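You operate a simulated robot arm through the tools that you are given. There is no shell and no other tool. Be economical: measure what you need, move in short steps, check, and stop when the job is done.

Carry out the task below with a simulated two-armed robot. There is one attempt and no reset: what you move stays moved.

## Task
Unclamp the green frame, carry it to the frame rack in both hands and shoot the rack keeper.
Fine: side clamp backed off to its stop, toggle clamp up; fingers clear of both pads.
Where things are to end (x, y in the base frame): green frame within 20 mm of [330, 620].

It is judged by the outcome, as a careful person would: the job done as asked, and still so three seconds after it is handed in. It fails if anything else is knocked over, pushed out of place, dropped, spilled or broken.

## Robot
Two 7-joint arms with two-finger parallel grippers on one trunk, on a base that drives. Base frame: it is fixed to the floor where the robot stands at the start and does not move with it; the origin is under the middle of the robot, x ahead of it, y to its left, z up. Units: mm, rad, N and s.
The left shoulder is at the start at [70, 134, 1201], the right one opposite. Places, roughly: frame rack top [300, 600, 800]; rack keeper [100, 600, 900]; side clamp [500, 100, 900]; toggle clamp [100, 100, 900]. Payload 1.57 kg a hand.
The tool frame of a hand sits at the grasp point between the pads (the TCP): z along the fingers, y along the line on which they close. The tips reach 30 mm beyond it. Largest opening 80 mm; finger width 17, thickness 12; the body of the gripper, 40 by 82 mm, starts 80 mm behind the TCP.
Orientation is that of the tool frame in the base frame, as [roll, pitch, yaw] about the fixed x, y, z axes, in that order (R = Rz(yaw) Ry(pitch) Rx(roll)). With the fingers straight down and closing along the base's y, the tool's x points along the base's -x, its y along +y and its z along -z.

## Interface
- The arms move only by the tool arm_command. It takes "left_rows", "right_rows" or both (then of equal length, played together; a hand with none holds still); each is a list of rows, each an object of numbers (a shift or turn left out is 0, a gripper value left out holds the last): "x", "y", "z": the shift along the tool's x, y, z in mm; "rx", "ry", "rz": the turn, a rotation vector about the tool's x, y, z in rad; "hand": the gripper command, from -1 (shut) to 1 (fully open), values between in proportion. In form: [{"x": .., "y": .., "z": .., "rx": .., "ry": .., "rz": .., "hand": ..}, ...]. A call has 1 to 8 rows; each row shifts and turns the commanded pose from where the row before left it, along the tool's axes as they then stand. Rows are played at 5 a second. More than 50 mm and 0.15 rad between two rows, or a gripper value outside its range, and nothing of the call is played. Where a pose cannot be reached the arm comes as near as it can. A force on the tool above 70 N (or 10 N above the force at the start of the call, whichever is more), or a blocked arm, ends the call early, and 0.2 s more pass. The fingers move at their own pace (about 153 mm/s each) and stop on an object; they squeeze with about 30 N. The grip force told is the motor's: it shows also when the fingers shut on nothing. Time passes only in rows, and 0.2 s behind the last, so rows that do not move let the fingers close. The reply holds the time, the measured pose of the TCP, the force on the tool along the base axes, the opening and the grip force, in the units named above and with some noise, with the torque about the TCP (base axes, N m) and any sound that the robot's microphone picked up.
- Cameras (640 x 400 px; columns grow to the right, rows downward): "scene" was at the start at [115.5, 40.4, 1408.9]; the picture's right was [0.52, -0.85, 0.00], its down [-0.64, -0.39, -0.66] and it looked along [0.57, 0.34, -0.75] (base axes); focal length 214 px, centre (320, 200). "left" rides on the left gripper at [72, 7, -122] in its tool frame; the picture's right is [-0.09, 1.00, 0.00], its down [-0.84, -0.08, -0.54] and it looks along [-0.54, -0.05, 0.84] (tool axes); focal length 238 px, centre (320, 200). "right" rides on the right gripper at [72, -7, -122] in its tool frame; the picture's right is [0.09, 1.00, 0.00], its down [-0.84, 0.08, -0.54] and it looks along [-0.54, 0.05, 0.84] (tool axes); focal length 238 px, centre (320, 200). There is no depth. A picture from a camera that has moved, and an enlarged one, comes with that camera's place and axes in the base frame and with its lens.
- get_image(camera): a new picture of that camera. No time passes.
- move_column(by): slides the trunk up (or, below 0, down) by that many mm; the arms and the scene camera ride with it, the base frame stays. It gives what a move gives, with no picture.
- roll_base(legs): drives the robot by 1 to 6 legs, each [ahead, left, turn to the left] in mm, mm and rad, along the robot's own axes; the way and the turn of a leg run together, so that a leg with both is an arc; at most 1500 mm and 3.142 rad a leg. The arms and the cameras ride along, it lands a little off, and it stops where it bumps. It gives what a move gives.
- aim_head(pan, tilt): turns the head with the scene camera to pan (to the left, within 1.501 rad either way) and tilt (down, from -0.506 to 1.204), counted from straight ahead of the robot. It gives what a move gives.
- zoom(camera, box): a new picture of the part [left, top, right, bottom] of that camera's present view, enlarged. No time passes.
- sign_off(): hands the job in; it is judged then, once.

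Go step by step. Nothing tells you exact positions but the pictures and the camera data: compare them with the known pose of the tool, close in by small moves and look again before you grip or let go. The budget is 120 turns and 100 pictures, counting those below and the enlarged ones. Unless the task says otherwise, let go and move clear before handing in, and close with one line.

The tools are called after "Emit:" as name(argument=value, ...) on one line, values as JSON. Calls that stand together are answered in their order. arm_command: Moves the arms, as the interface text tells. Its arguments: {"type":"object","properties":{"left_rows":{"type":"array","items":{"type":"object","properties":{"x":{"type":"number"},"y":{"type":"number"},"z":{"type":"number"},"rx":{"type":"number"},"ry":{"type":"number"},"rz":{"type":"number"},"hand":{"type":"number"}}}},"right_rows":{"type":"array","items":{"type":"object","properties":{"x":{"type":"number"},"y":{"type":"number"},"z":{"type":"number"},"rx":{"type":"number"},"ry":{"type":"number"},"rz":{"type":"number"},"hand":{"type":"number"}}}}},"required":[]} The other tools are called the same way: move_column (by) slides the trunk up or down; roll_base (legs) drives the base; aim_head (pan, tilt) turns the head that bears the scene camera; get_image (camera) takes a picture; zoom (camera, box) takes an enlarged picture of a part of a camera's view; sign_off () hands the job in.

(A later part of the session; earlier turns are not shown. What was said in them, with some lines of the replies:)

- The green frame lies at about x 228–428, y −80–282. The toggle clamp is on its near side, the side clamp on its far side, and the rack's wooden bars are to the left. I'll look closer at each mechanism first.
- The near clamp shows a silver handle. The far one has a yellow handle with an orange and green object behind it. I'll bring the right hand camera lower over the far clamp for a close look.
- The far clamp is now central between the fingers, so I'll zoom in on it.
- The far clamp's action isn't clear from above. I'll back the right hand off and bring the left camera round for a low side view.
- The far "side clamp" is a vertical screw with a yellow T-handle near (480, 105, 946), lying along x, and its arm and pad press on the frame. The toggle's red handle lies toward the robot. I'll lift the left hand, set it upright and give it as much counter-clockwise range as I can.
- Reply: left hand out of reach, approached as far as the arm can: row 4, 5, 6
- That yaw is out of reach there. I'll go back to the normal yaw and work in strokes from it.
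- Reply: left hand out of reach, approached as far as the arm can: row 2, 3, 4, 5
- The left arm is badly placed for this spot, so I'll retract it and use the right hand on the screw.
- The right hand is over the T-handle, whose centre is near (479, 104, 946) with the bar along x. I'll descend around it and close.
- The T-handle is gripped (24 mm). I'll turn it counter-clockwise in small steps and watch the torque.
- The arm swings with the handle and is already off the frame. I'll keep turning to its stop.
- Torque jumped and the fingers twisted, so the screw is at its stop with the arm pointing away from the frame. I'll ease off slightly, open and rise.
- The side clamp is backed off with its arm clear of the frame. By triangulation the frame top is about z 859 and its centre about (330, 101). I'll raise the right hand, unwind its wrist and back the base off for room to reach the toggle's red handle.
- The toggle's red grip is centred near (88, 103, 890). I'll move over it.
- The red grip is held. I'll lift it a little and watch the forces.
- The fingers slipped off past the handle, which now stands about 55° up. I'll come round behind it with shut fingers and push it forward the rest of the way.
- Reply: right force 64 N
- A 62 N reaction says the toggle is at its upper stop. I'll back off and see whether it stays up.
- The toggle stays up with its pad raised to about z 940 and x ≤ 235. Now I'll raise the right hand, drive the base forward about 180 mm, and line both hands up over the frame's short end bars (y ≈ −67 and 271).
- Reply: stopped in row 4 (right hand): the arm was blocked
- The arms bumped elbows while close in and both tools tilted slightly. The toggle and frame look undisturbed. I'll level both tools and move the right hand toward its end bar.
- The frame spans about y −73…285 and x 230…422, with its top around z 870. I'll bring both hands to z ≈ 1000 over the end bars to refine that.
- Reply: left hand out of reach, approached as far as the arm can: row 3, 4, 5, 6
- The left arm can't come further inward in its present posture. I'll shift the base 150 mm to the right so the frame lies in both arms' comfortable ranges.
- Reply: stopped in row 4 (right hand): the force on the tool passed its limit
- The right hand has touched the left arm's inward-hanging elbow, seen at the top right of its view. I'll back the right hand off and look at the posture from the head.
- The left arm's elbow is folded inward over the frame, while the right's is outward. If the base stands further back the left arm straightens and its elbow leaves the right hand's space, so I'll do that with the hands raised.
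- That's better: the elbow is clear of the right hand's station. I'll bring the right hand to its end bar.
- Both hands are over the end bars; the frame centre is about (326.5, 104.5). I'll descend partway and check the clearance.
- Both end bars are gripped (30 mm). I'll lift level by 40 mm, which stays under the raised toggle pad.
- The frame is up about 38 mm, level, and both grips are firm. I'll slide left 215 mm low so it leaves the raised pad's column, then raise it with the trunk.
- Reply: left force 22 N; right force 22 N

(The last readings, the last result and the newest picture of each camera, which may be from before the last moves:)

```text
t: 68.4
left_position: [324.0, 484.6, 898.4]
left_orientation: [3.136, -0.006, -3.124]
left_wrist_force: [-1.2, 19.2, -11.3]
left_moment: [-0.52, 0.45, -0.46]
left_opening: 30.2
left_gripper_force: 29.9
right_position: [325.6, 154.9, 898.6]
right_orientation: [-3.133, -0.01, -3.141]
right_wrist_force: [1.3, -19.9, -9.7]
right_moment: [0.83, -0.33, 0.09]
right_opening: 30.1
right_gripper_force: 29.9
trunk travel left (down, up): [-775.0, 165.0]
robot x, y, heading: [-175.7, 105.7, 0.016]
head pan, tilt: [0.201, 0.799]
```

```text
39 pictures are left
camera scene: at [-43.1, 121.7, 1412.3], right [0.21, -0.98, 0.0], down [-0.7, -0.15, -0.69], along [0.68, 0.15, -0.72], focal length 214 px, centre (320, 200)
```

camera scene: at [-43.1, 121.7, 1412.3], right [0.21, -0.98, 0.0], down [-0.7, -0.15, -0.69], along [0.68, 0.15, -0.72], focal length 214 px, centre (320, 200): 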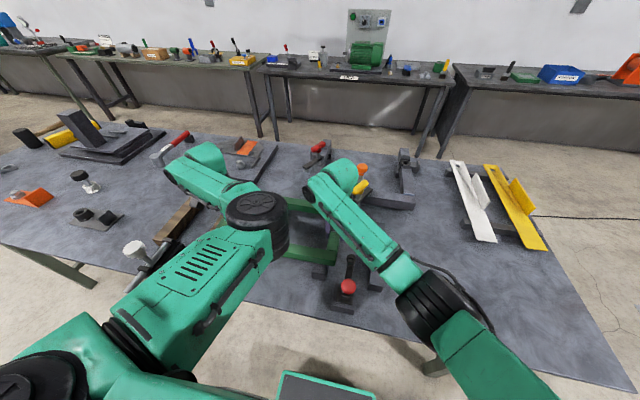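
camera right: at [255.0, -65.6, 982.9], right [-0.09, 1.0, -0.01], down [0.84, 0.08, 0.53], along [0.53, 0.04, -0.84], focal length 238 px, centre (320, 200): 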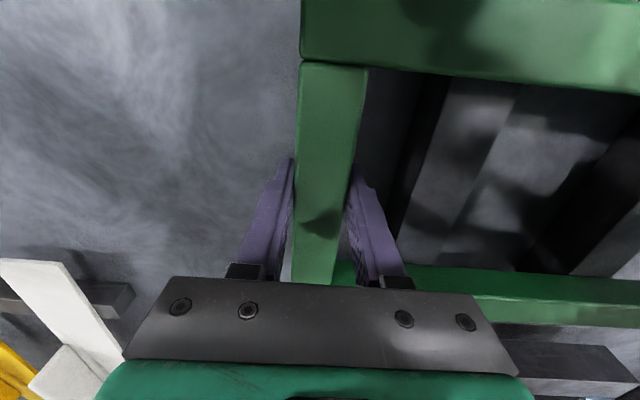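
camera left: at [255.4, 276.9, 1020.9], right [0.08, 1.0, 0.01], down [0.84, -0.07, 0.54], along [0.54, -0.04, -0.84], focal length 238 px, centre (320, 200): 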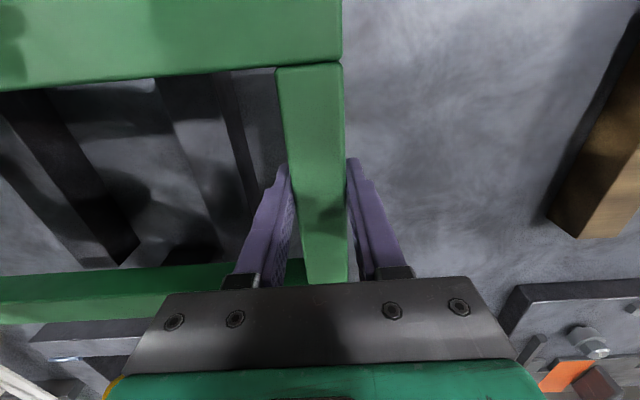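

The frame is clear of the toggle. I'll raise it 120 mm by the trunk and carry it about 300 mm further left.

Emit:
move_column(by=120)

Emit:
roll_base(legs=[[0, 300, 0]])

Emit:
get_image(camera="scene")

Emit:
get_image(camera="left")

Emit:
get_image(camera="right")

```text
t: 69.9
left_position: [325.0, 486.1, 1019.0]
left_orientation: [3.137, -0.005, -3.124]
left_wrist_force: [-1.6, 2.5, -11.9]
left_moment: [-0.52, 0.04, -0.56]
left_opening: 29.8
left_gripper_force: 30.3
right_position: [326.0, 156.6, 1016.6]
right_orientation: [-3.132, -0.01, -3.139]
right_wrist_force: [1.4, -3.0, -9.5]
right_moment: [0.81, 0.06, 0.06]
right_opening: 29.7
right_gripper_force: 30.4
trunk travel left (down, up): [-895.0, 45.0]
robot x, y, heading: [-179.6, 103.5, 0.01]
head pan, tilt: [0.201, 0.799]
```

```text
t: 71.9
left_position: [319.1, 785.7, 1019.6]
left_orientation: [3.134, -0.005, -3.122]
left_wrist_force: [-1.7, 3.4, -12.9]
left_moment: [-0.42, 0.31, -0.44]
left_opening: 29.9
left_gripper_force: 30.0
right_position: [322.4, 455.7, 1017.2]
right_orientation: [-3.133, -0.011, -3.137]
right_wrist_force: [0.2, -4.7, -9.4]
right_moment: [0.99, -0.22, 0.14]
right_opening: 30.2
right_gripper_force: 29.7
trunk travel left (down, up): [-895.0, 45.0]
robot x, y, heading: [-177.2, 405.7, 0.013]
head pan, tilt: [0.201, 0.799]
```

```text
38 pictures are left
camera scene: at [-46.5, 421.6, 1532.3], right [0.21, -0.98, 0.0], down [-0.7, -0.15, -0.69], along [0.68, 0.15, -0.72], focal length 214 px, centre (320, 200)
```

scene: 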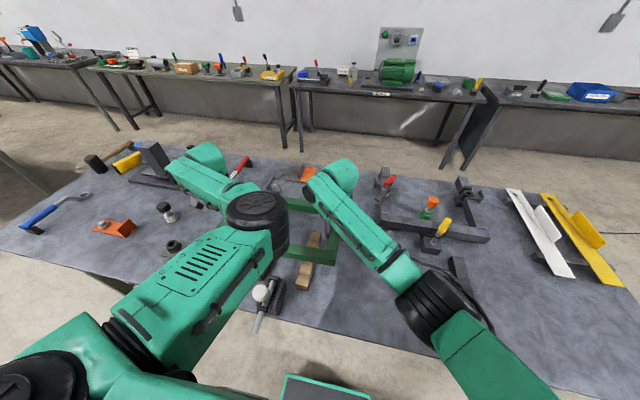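

```text
37 pictures are left
camera left: at [248.2, 791.5, 1141.2], right [0.07, 1.0, 0.01], down [0.84, -0.06, 0.54], along [0.54, -0.03, -0.84], focal length 238 px, centre (320, 200)
```

left: 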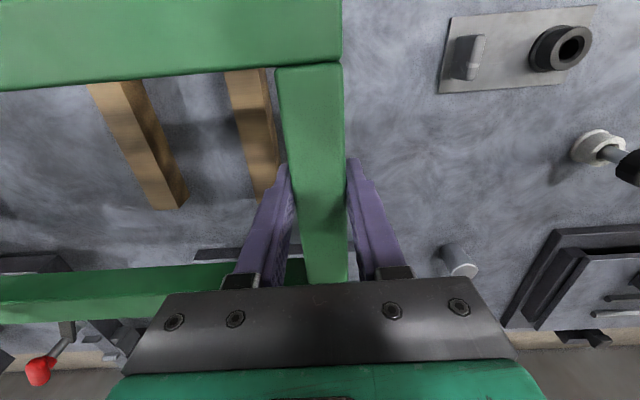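

```text
36 pictures are left
camera right: at [251.3, 451.9, 1140.9], right [-0.1, 1.0, -0.01], down [0.84, 0.09, 0.53], along [0.53, 0.05, -0.85], focal length 238 px, centre (320, 200)
```

right: 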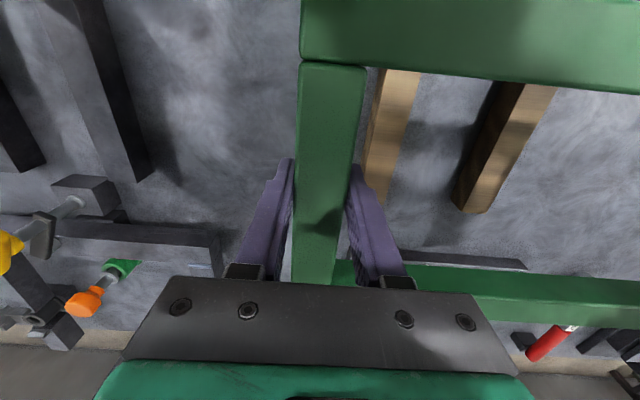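

The frame is over the rack, with its centre near (322, 620.7). I'll nudge it +8 mm in x and take out the small skew, then lower by the trunk to about z 890 and look.

Emit:
arm_command(left_rows=[{"x": -5}, {"x": -5}], right_rows=[{"x": -4}, {"x": -4}])

Emit:
move_column(by=-125)

Emit:
get_image(camera="left")

Emit:
get_image(camera="right")

Emit:
get_image(camera="scene")

```text
t: 72.5
left_position: [330.1, 786.9, 1017.0]
left_orientation: [3.137, -0.008, -3.123]
left_wrist_force: [-4.0, -0.7, -11.4]
left_moment: [-0.59, 0.2, -0.77]
left_opening: 30.1
left_gripper_force: 30.2
right_position: [331.6, 457.6, 1017.1]
right_orientation: [-3.134, -0.011, -3.137]
right_wrist_force: [4.2, 0.2, -10.2]
right_moment: [0.88, -0.08, -0.47]
right_opening: 30.0
right_gripper_force: 29.7
trunk travel left (down, up): [-895.0, 45.0]
robot x, y, heading: [-180.8, 405.5, 0.018]
head pan, tilt: [0.201, 0.799]
```

```text
t: 74.0
left_position: [329.6, 787.0, 892.6]
left_orientation: [3.137, -0.006, -3.124]
left_wrist_force: [-3.5, -4.1, -11.1]
left_moment: [-0.35, 0.58, -0.6]
left_opening: 30.0
left_gripper_force: 30.0
right_position: [328.4, 457.0, 891.7]
right_orientation: [-3.13, -0.011, -3.135]
right_wrist_force: [4.2, 3.4, -9.1]
right_moment: [0.9, -0.51, -0.46]
right_opening: 30.2
right_gripper_force: 30.1
trunk travel left (down, up): [-770.0, 170.0]
robot x, y, heading: [-181.8, 402.7, 0.014]
head pan, tilt: [0.201, 0.799]
```

```text
35 pictures are left
camera left: at [258.1, 793.1, 1016.0], right [0.07, 1.0, 0.0], down [0.84, -0.06, 0.54], along [0.54, -0.04, -0.84], focal length 238 px, centre (320, 200)
```

left: 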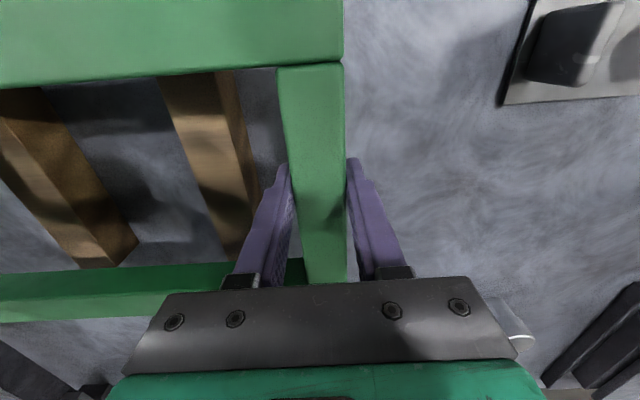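

```text
34 pictures are left
camera right: at [258.4, 453.3, 1016.4], right [-0.1, 1.0, -0.01], down [0.84, 0.09, 0.53], along [0.53, 0.04, -0.85], focal length 238 px, centre (320, 200)
```

right: 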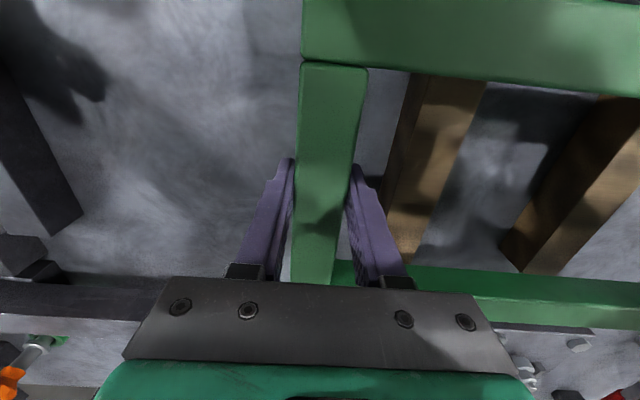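

```text
33 pictures are left
camera scene: at [-47.1, 424.4, 1407.3], right [0.21, -0.98, 0.0], down [-0.7, -0.15, -0.69], along [0.68, 0.15, -0.72], focal length 214 px, centre (320, 200)
```

scene: 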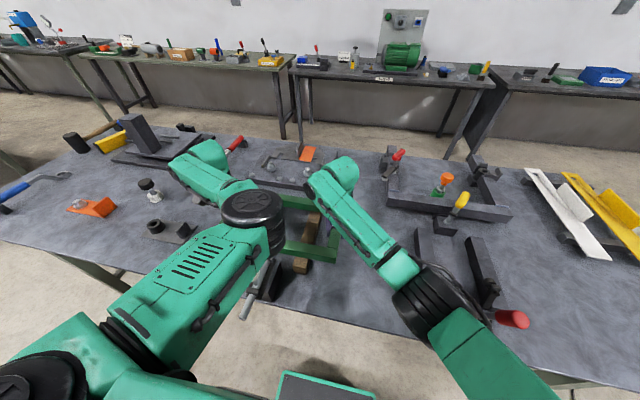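

All is level, the wood bars are beneath the frame, and the toggle is still up. I'll lower by the arms in small steps and watch for the load to come off.

Emit:
arm_command(left_rows=[{"z": 6}, {"z": 6}, {"z": 6}, {"z": 3}], right_rows=[{"z": 6}, {"z": 6}, {"z": 6}, {"z": 3}])

Emit:
arm_command(left_rows=[{"z": 3}, {"z": 2}, {"z": 2}], right_rows=[{"z": 3}, {"z": 2}, {"z": 2}])

```text
t: 75.0
left_position: [330.1, 786.8, 871.5]
left_orientation: [3.139, -0.005, -3.122]
left_wrist_force: [-1.8, -5.3, -13.7]
left_moment: [-0.05, 0.13, -0.57]
left_opening: 30.1
left_gripper_force: 29.8
right_position: [328.7, 457.4, 871.0]
right_orientation: [-3.132, -0.012, -3.137]
right_wrist_force: [3.3, 5.1, -8.9]
right_moment: [0.95, -0.1, -0.37]
right_opening: 30.0
right_gripper_force: 30.3
trunk travel left (down, up): [-770.0, 170.0]
robot x, y, heading: [-179.3, 404.5, 0.012]
head pan, tilt: [0.201, 0.799]
```

```text
t: 75.8
left_position: [329.2, 787.6, 864.2]
left_orientation: [3.139, -0.004, -3.122]
left_wrist_force: [-2.8, -7.6, -11.3]
left_moment: [-0.59, 0.11, -0.5]
left_opening: 30.2
left_gripper_force: 29.9
right_position: [328.9, 456.6, 864.9]
right_orientation: [-3.131, -0.012, -3.135]
right_wrist_force: [2.4, 7.9, -11.1]
right_moment: [0.58, 0.01, -0.31]
right_opening: 30.0
right_gripper_force: 29.9
trunk travel left (down, up): [-770.0, 170.0]
robot x, y, heading: [-181.3, 407.0, 0.009]
head pan, tilt: [0.201, 0.799]
```

Emit:
arm_command(left_rows=[{"z": 2}, {"z": 2}, {"z": 1}], right_rows=[{"z": 2}, {"z": 2}, {"z": 1}])

Emit:
arm_command(left_rows=[{"z": 2}, {"z": 2}, {"z": 1}], right_rows=[{"z": 2}, {"z": 2}, {"z": 1}])

Emit:
get_image(camera="left")

```text
t: 76.7
left_position: [328.8, 786.2, 861.1]
left_orientation: [3.139, -0.004, -3.123]
left_wrist_force: [-0.3, -11.8, -10.0]
left_moment: [-0.32, -0.47, -0.3]
left_opening: 30.2
left_gripper_force: 30.5
right_position: [328.3, 455.6, 860.7]
right_orientation: [-3.132, -0.009, -3.134]
right_wrist_force: [3.0, 12.3, -5.3]
right_moment: [0.76, -0.21, -0.19]
right_opening: 29.9
right_gripper_force: 30.1
trunk travel left (down, up): [-770.0, 170.0]
robot x, y, heading: [-178.0, 406.7, 0.011]
head pan, tilt: [0.201, 0.799]
```

```text
t: 77.5
left_position: [328.3, 787.0, 861.8]
left_orientation: [3.133, 0.005, -3.122]
left_wrist_force: [7.6, -8.2, 18.3]
left_moment: [-0.64, 0.2, -0.38]
left_opening: 30.2
left_gripper_force: 30.0
right_position: [328.5, 455.8, 858.8]
right_orientation: [-3.136, -0.001, -3.136]
right_wrist_force: [14.0, 15.8, 17.1]
right_moment: [0.58, -0.05, -0.6]
right_opening: 29.9
right_gripper_force: 29.9
trunk travel left (down, up): [-770.0, 170.0]
robot x, y, heading: [-180.2, 404.5, 0.018]
head pan, tilt: [0.201, 0.799]
```

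```text
32 pictures are left
camera left: at [256.3, 791.9, 982.4], right [0.07, 1.0, 0.01], down [0.84, -0.07, 0.55], along [0.54, -0.03, -0.84], focal length 238 px, centre (320, 200)
```

left: 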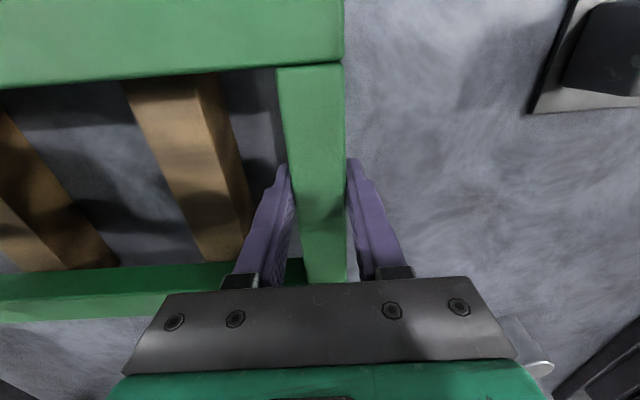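

The frame rests on the bars; the upward reaction has come on. Its centre is near (329, 621). I'll relieve the press, open and rise.

Emit:
arm_command(left_rows=[{"z": -2}, {"hand": 1}, {}, {"z": -30}, {"z": -40}, {"z": -40}, {"z": -40}], right_rows=[{"z": -2}, {"hand": 1}, {}, {"z": -30}, {"z": -40}, {"z": -40}, {"z": -40}])

Emit:
get_image(camera="left")

Emit:
get_image(camera="right")

```text
t: 79.0
left_position: [325.4, 783.1, 1011.9]
left_orientation: [3.136, -0.001, -3.121]
left_wrist_force: [0.0, -1.3, 0.4]
left_moment: [0.03, 0.03, 0.01]
left_opening: 80.0
left_gripper_force: 0.2
right_position: [326.8, 458.0, 1006.7]
right_orientation: [-3.134, -0.007, -3.135]
right_wrist_force: [-1.1, 0.1, 0.8]
right_moment: [0.01, -0.01, 0.0]
right_opening: 80.2
right_gripper_force: 0.0
trunk travel left (down, up): [-770.0, 170.0]
robot x, y, heading: [-175.5, 404.8, 0.011]
head pan, tilt: [0.201, 0.799]
```

```text
31 pictures are left
camera left: at [254.8, 788.2, 1133.2], right [0.07, 1.0, 0.01], down [0.84, -0.07, 0.54], along [0.54, -0.03, -0.84], focal length 238 px, centre (320, 200)
```

left: 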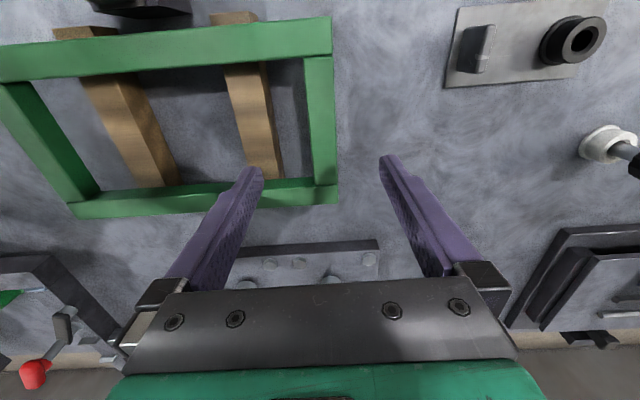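

```text
30 pictures are left
camera right: at [254.6, 452.9, 1130.9], right [-0.1, 1.0, -0.01], down [0.84, 0.09, 0.54], along [0.53, 0.05, -0.84], focal length 238 px, centre (320, 200)
```

right: 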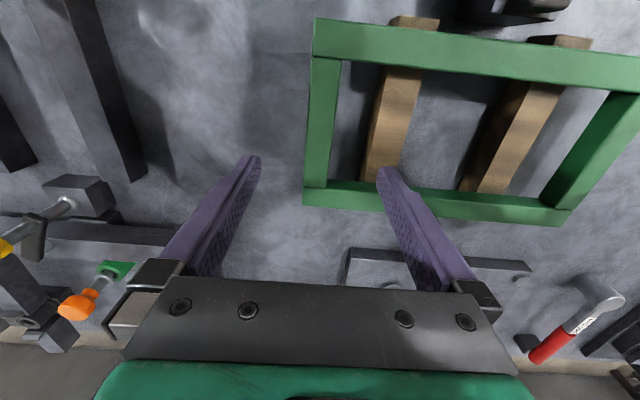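

The frame is seated and both hands are off. Now for the keeper: I'll raise both hands, move the base back and right so the keeper sits in the left arm's comfortable range, and look at it from above.

Emit:
arm_command(left_rows=[{"z": -45}, {"z": -45}, {"z": -45}], right_rows=[{"z": -45}, {"z": -45}, {"z": -45}])

Emit:
roll_base(legs=[[-60, -185, 0]])

Emit:
arm_command(left_rows=[{"x": 40, "y": 6}, {"x": 40, "y": 6}, {"x": 40, "y": 6}, {"x": 40, "y": 6}])

Emit:
get_image(camera="left")

```text
t: 79.8
left_position: [325.7, 787.5, 1146.7]
left_orientation: [3.136, -0.001, -3.12]
left_wrist_force: [-0.8, 0.5, 0.9]
left_moment: [-0.04, -0.01, -0.01]
left_opening: 79.9
left_gripper_force: 0.0
right_position: [326.5, 458.1, 1145.3]
right_orientation: [-3.131, -0.006, -3.136]
right_wrist_force: [0.3, -0.1, 0.4]
right_moment: [0.01, 0.01, 0.01]
right_opening: 80.1
right_gripper_force: 0.0
trunk travel left (down, up): [-770.0, 170.0]
robot x, y, heading: [-177.2, 405.2, 0.012]
head pan, tilt: [0.201, 0.799]
```

```text
t: 81.4
left_position: [273.5, 601.5, 1143.2]
left_orientation: [3.139, -0.004, -3.122]
left_wrist_force: [0.0, 0.1, 0.2]
left_moment: [-0.04, 0.01, 0.02]
left_opening: 80.0
left_gripper_force: 0.1
right_position: [272.9, 274.0, 1142.8]
right_orientation: [-3.13, -0.009, -3.137]
right_wrist_force: [0.0, 0.5, -0.6]
right_moment: [-0.02, 0.03, -0.04]
right_opening: 80.0
right_gripper_force: 0.0
trunk travel left (down, up): [-770.0, 170.0]
robot x, y, heading: [-234.7, 219.3, 0.013]
head pan, tilt: [0.201, 0.799]
```

```text
t: 82.4
left_position: [109.9, 622.8, 1145.5]
left_orientation: [3.137, -0.001, -3.124]
left_wrist_force: [0.0, -0.2, -0.6]
left_moment: [0.0, -0.05, -0.01]
left_opening: 79.8
left_gripper_force: 0.0
right_position: [271.4, 271.1, 1143.8]
right_orientation: [-3.133, -0.008, -3.137]
right_wrist_force: [0.1, -0.1, 0.7]
right_moment: [-0.04, 0.04, 0.0]
right_opening: 79.9
right_gripper_force: 0.0
trunk travel left (down, up): [-770.0, 170.0]
robot x, y, heading: [-233.5, 222.9, 0.009]
head pan, tilt: [0.201, 0.799]
```

```text
29 pictures are left
camera left: at [38.7, 628.1, 1268.3], right [0.08, 1.0, 0.01], down [0.84, -0.07, 0.54], along [0.54, -0.04, -0.84], focal length 238 px, centre (320, 200)
```

left: 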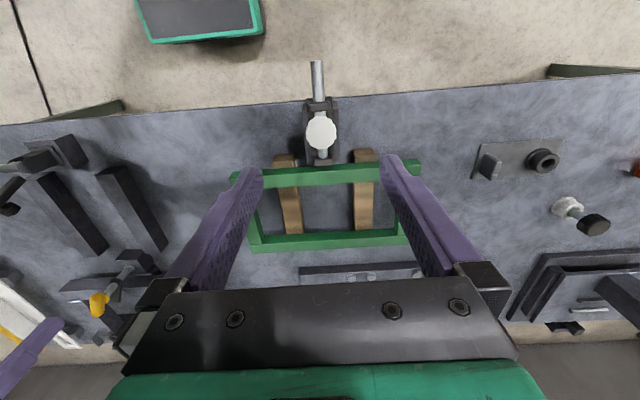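

Emit:
zoom(camera="left", box=[220, 40, 420, 200])

Emit:
aim_head(pan=0.75, tilt=0.9)

Emit:
get_image(camera="scene")

```text
2.50 times, centred on (320, 120) of left
camera zoom: at [38.7, 628.1, 1268.3], right [0.08, 1.0, 0.01], down [0.84, -0.07, 0.54], along [0.54, -0.04, -0.84], focal length 596 px, centre (320, 400)
```

zoom: 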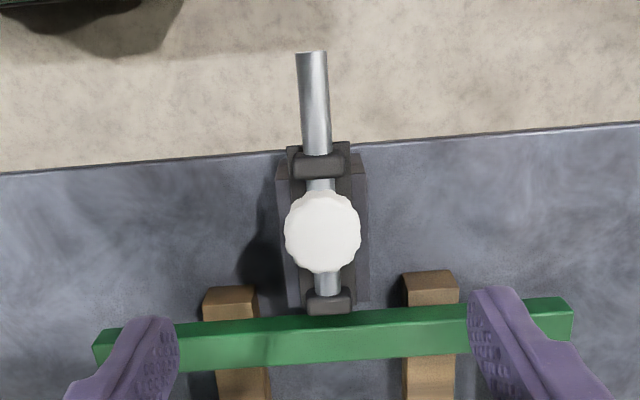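

```text
t: 83.4
left_position: [111.5, 623.5, 1145.8]
left_orientation: [3.134, -0.001, -3.124]
left_wrist_force: [0.3, -0.5, 0.3]
left_moment: [-0.03, 0.0, 0.0]
left_opening: 79.8
left_gripper_force: 0.1
right_position: [272.5, 271.3, 1143.0]
right_orientation: [-3.133, -0.01, -3.136]
right_wrist_force: [0.0, 0.1, 0.5]
right_moment: [0.02, 0.02, 0.02]
right_opening: 80.2
right_gripper_force: 0.2
trunk travel left (down, up): [-770.0, 170.0]
robot x, y, heading: [-238.3, 217.1, 0.008]
head pan, tilt: [0.75, 0.901]
```

```text
27 pictures are left
camera scene: at [-130.9, 272.3, 1399.8], right [0.69, -0.72, 0.0], down [-0.57, -0.54, -0.62], along [0.45, 0.43, -0.78], focal length 214 px, centre (320, 200)
```

scene: 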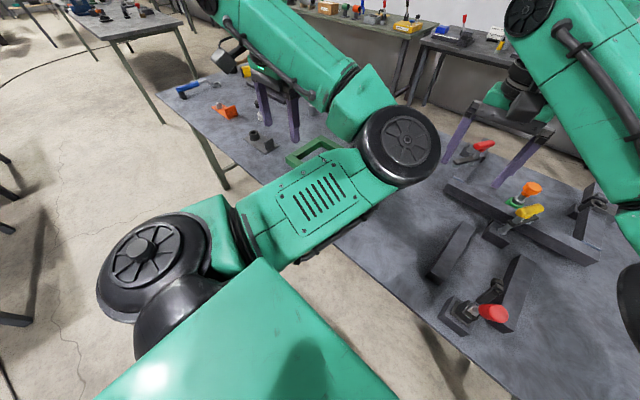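

The keeper is a barrel bolt lying along x. Its white knob stands at about (133, 623, 950), retracted near the rear guide with roughly 45–50 mm of travel toward the frame. I'll move over the knob.

Emit:
arm_command(left_rows=[{"x": -6, "z": 36}, {"x": -6, "z": 36}, {"x": -5, "z": 36}, {"x": -5, "z": 32}])

Emit:
get_image(camera="left")

```text
t: 84.4
left_position: [134.8, 624.1, 1004.0]
left_orientation: [3.138, -0.001, -3.123]
left_wrist_force: [-0.5, 0.1, 0.2]
left_moment: [0.02, 0.01, 0.02]
left_opening: 80.0
left_gripper_force: 0.2
right_position: [273.2, 272.3, 1142.8]
right_orientation: [-3.132, -0.008, -3.137]
right_wrist_force: [0.5, 0.2, 0.0]
right_moment: [-0.03, -0.01, 0.01]
right_opening: 79.8
right_gripper_force: 0.1
trunk travel left (down, up): [-770.0, 170.0]
robot x, y, heading: [-231.1, 221.2, 0.012]
head pan, tilt: [0.75, 0.901]
```

```text
26 pictures are left
camera left: at [62.9, 629.3, 1126.8], right [0.07, 1.0, 0.01], down [0.84, -0.07, 0.54], along [0.54, -0.04, -0.84], focal length 238 px, centre (320, 200)
```

left: 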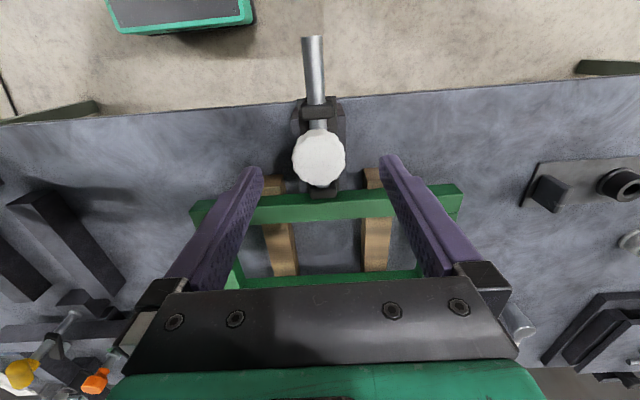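

Emit:
arm_command(left_rows=[{"x": 1, "z": 30}, {"x": 1, "z": 22}])

Emit:
get_image(camera="left")

```text
t: 85.0
left_position: [132.9, 622.8, 953.3]
left_orientation: [3.135, -0.003, -3.123]
left_wrist_force: [0.6, -1.1, 0.7]
left_moment: [0.01, 0.0, 0.01]
left_opening: 80.0
left_gripper_force: 0.0
right_position: [273.2, 272.0, 1143.2]
right_orientation: [-3.131, -0.008, -3.139]
right_wrist_force: [1.1, -0.4, 0.7]
right_moment: [0.0, 0.01, 0.01]
right_opening: 80.0
right_gripper_force: 0.1
trunk travel left (down, up): [-770.0, 170.0]
robot x, y, heading: [-235.9, 220.2, 0.014]
head pan, tilt: [0.75, 0.901]
```

```text
25 pictures are left
camera left: at [61.4, 629.3, 1076.1], right [0.07, 1.0, 0.01], down [0.84, -0.07, 0.54], along [0.54, -0.04, -0.84], focal length 238 px, centre (320, 200)
```

left: 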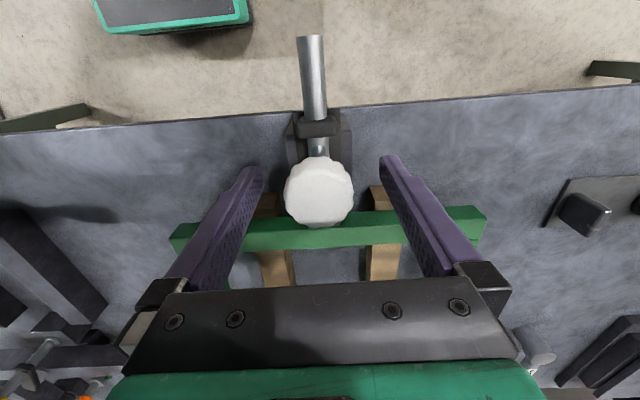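

The knob is centred between the fingers. I'll close and slide it toward the frame in small steps.

Emit:
arm_command(left_rows=[{"hand": -1}, {}, {}])

Emit:
arm_command(left_rows=[{"x": -6}, {"x": -6}, {"x": -6}])

Emit:
get_image(camera="left")

```text
t: 85.8
left_position: [133.8, 623.2, 954.0]
left_orientation: [3.137, -0.001, -3.125]
left_wrist_force: [-1.9, -3.0, -3.5]
left_moment: [-0.13, -0.71, -0.46]
left_opening: 38.0
left_gripper_force: 43.5
right_position: [272.7, 271.0, 1144.0]
right_orientation: [-3.133, -0.007, -3.138]
right_wrist_force: [0.3, -0.7, -0.4]
right_moment: [0.01, 0.03, -0.02]
right_opening: 80.0
right_gripper_force: 0.1
trunk travel left (down, up): [-770.0, 170.0]
robot x, y, heading: [-236.1, 221.7, 0.021]
head pan, tilt: [0.75, 0.901]
```

```text
t: 86.6
left_position: [150.0, 622.0, 953.3]
left_orientation: [3.135, -0.003, -3.124]
left_wrist_force: [-2.0, -2.8, 0.1]
left_moment: [-0.65, 0.15, -0.67]
left_opening: 37.7
left_gripper_force: 44.0
right_position: [272.3, 271.2, 1146.0]
right_orientation: [-3.132, -0.008, -3.139]
right_wrist_force: [-1.1, 0.3, -0.4]
right_moment: [-0.03, 0.01, 0.04]
right_opening: 79.9
right_gripper_force: 0.0
trunk travel left (down, up): [-770.0, 170.0]
robot x, y, heading: [-232.2, 217.2, 0.015]
head pan, tilt: [0.75, 0.901]
```

```text
24 pictures are left
camera left: at [78.5, 628.4, 1076.4], right [0.07, 1.0, 0.01], down [0.84, -0.07, 0.54], along [0.54, -0.04, -0.84], focal length 238 px, centre (320, 200)
```

left: 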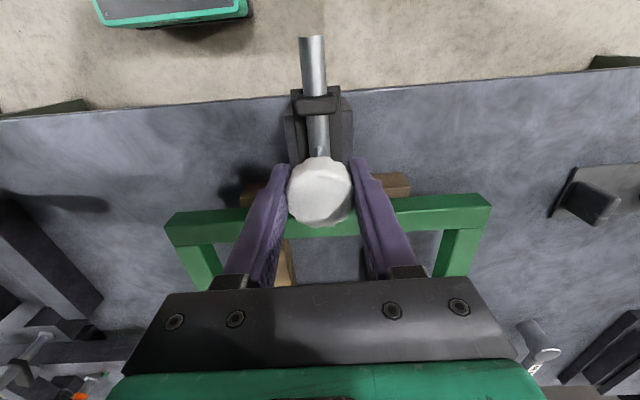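

The bolt slides freely with the knob. I'll continue until it stops.

Emit:
arm_command(left_rows=[{"x": -6}, {"x": -6}, {"x": -6}])

Emit:
arm_command(left_rows=[{"x": -4}, {"x": -4}, {"x": -4}])

Emit:
get_image(camera="left")

```text
t: 87.4
left_position: [167.1, 622.5, 953.1]
left_orientation: [3.134, -0.002, -3.123]
left_wrist_force: [-0.7, -2.1, -1.0]
left_moment: [-0.14, 0.42, -0.7]
left_opening: 38.0
left_gripper_force: 43.4
right_position: [272.4, 271.3, 1144.5]
right_orientation: [-3.134, -0.008, -3.139]
right_wrist_force: [0.5, -0.4, -0.8]
right_moment: [0.01, -0.02, -0.02]
right_opening: 80.2
right_gripper_force: 0.0
trunk travel left (down, up): [-770.0, 170.0]
robot x, y, heading: [-234.2, 219.5, 0.01]
head pan, tilt: [0.75, 0.901]
```

```text
t: 88.2
left_position: [179.3, 623.8, 954.0]
left_orientation: [3.137, -0.001, -3.124]
left_wrist_force: [-2.0, -3.9, 3.2]
left_moment: [-0.43, 1.01, -0.45]
left_opening: 37.8
left_gripper_force: 43.5
right_position: [273.6, 271.2, 1143.9]
right_orientation: [-3.133, -0.007, -3.139]
right_wrist_force: [-0.7, -0.9, 0.0]
right_moment: [0.01, 0.01, 0.01]
right_opening: 79.9
right_gripper_force: 0.0
trunk travel left (down, up): [-770.0, 170.0]
robot x, y, heading: [-234.3, 218.9, 0.009]
head pan, tilt: [0.75, 0.901]
```

```text
23 pictures are left
camera left: at [108.1, 628.4, 1076.4], right [0.07, 1.0, 0.01], down [0.84, -0.07, 0.54], along [0.54, -0.03, -0.84], focal length 238 px, centre (320, 200)
```

left: 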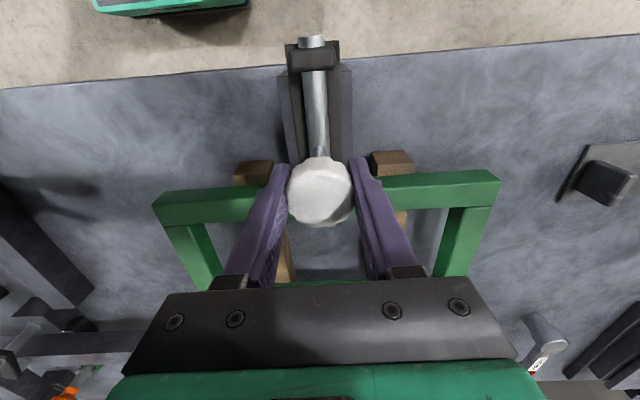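

Emit:
arm_command(left_rows=[{"x": -3}, {"x": -3}])

Emit:
arm_command(left_rows=[{"x": -3}, {"x": -3}])

Emit:
get_image(camera="left")

```text
t: 88.8
left_position: [183.4, 623.6, 953.4]
left_orientation: [3.134, -0.002, -3.125]
left_wrist_force: [-10.6, -9.4, -5.1]
left_moment: [-0.19, -1.19, -0.55]
left_opening: 37.8
left_gripper_force: 43.4
right_position: [270.6, 270.4, 1146.3]
right_orientation: [-3.132, -0.005, -3.138]
right_wrist_force: [-0.4, -0.2, -0.3]
right_moment: [0.03, -0.03, -0.02]
right_opening: 79.9
right_gripper_force: 0.1
trunk travel left (down, up): [-770.0, 170.0]
robot x, y, heading: [-232.0, 221.4, 0.007]
head pan, tilt: [0.75, 0.901]
```

```text
t: 89.4
left_position: [185.5, 623.9, 954.5]
left_orientation: [3.14, -0.003, -3.12]
left_wrist_force: [-26.2, -15.5, -11.7]
left_moment: [-0.48, -0.05, -0.6]
left_opening: 38.4
left_gripper_force: 43.6
right_position: [268.0, 270.8, 1146.4]
right_orientation: [-3.134, -0.003, -3.138]
right_wrist_force: [-0.7, 0.4, 0.1]
right_moment: [0.02, -0.02, -0.02]
right_opening: 79.9
right_gripper_force: 0.1
trunk travel left (down, up): [-770.0, 170.0]
robot x, y, heading: [-235.3, 219.9, 0.014]
head pan, tilt: [0.75, 0.901]
```

```text
22 pictures are left
camera left: at [113.5, 628.5, 1077.2], right [0.07, 1.0, 0.0], down [0.84, -0.06, 0.54], along [0.54, -0.04, -0.84], focal length 238 px, centre (320, 200)
```

left: 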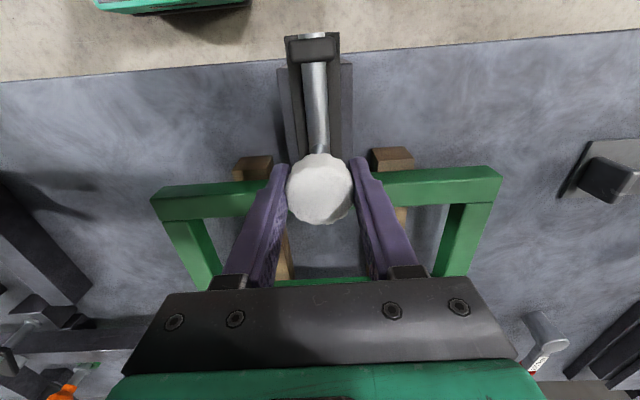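

The bolt has come up against its stop after about 51 mm of travel. I'll ease off, let go, rise and check both the keeper and the frame.

Emit:
arm_command(left_rows=[{"x": 4}, {"hand": 1}, {}, {"z": -35}, {"z": -40}, {"x": 25, "z": -40}, {"x": 25, "z": -40}])

Emit:
get_image(camera="left")

Emit:
zoom(camera="left", box=[190, 50, 450, 270])

```text
t: 91.0
left_position: [138.7, 621.8, 1106.4]
left_orientation: [3.138, -0.002, -3.124]
left_wrist_force: [-0.2, -1.0, 0.2]
left_moment: [0.03, -0.02, -0.01]
left_opening: 79.8
left_gripper_force: 0.1
right_position: [271.8, 270.4, 1144.8]
right_orientation: [-3.134, -0.007, -3.138]
right_wrist_force: [-0.6, 0.4, 0.0]
right_moment: [-0.02, 0.0, -0.01]
right_opening: 80.2
right_gripper_force: 0.1
trunk travel left (down, up): [-770.0, 170.0]
robot x, y, heading: [-235.0, 220.1, 0.008]
head pan, tilt: [0.75, 0.901]
```

```text
21 pictures are left
camera left: at [67.7, 627.3, 1228.2], right [0.07, 1.0, 0.01], down [0.84, -0.07, 0.54], along [0.54, -0.04, -0.84], focal length 238 px, centre (320, 200)
```

left: 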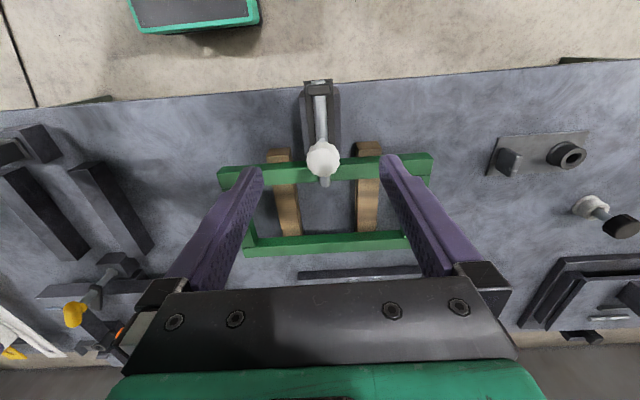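

```text
1.82 times, centred on (320, 160) of left
camera zoom: at [67.7, 627.3, 1228.2], right [0.07, 1.0, 0.01], down [0.84, -0.07, 0.54], along [0.54, -0.04, -0.84], focal length 433 px, centre (320, 273)
```

zoom: 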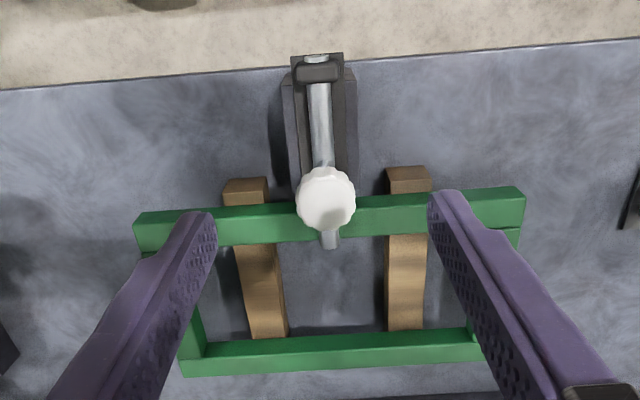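

The bolt now projects over the frame's near bar, and the frame sits at about (328, 621) on the rack. The earlier scene view still showed the toggle up and the side clamp swung clear. Both hands are free, so I'm handing in.

Emit:
sign_off()

```text
The job is handed in.
```

The green frame is unclamped, was carried in both hands and sits on the rack at about (328, 621), with the keeper shot over its near bar. The side clamp is backed off to its stop, the toggle is up, and both hands are clear. On the way the arms bumped each other twice, but I saw nothing out of place from it.
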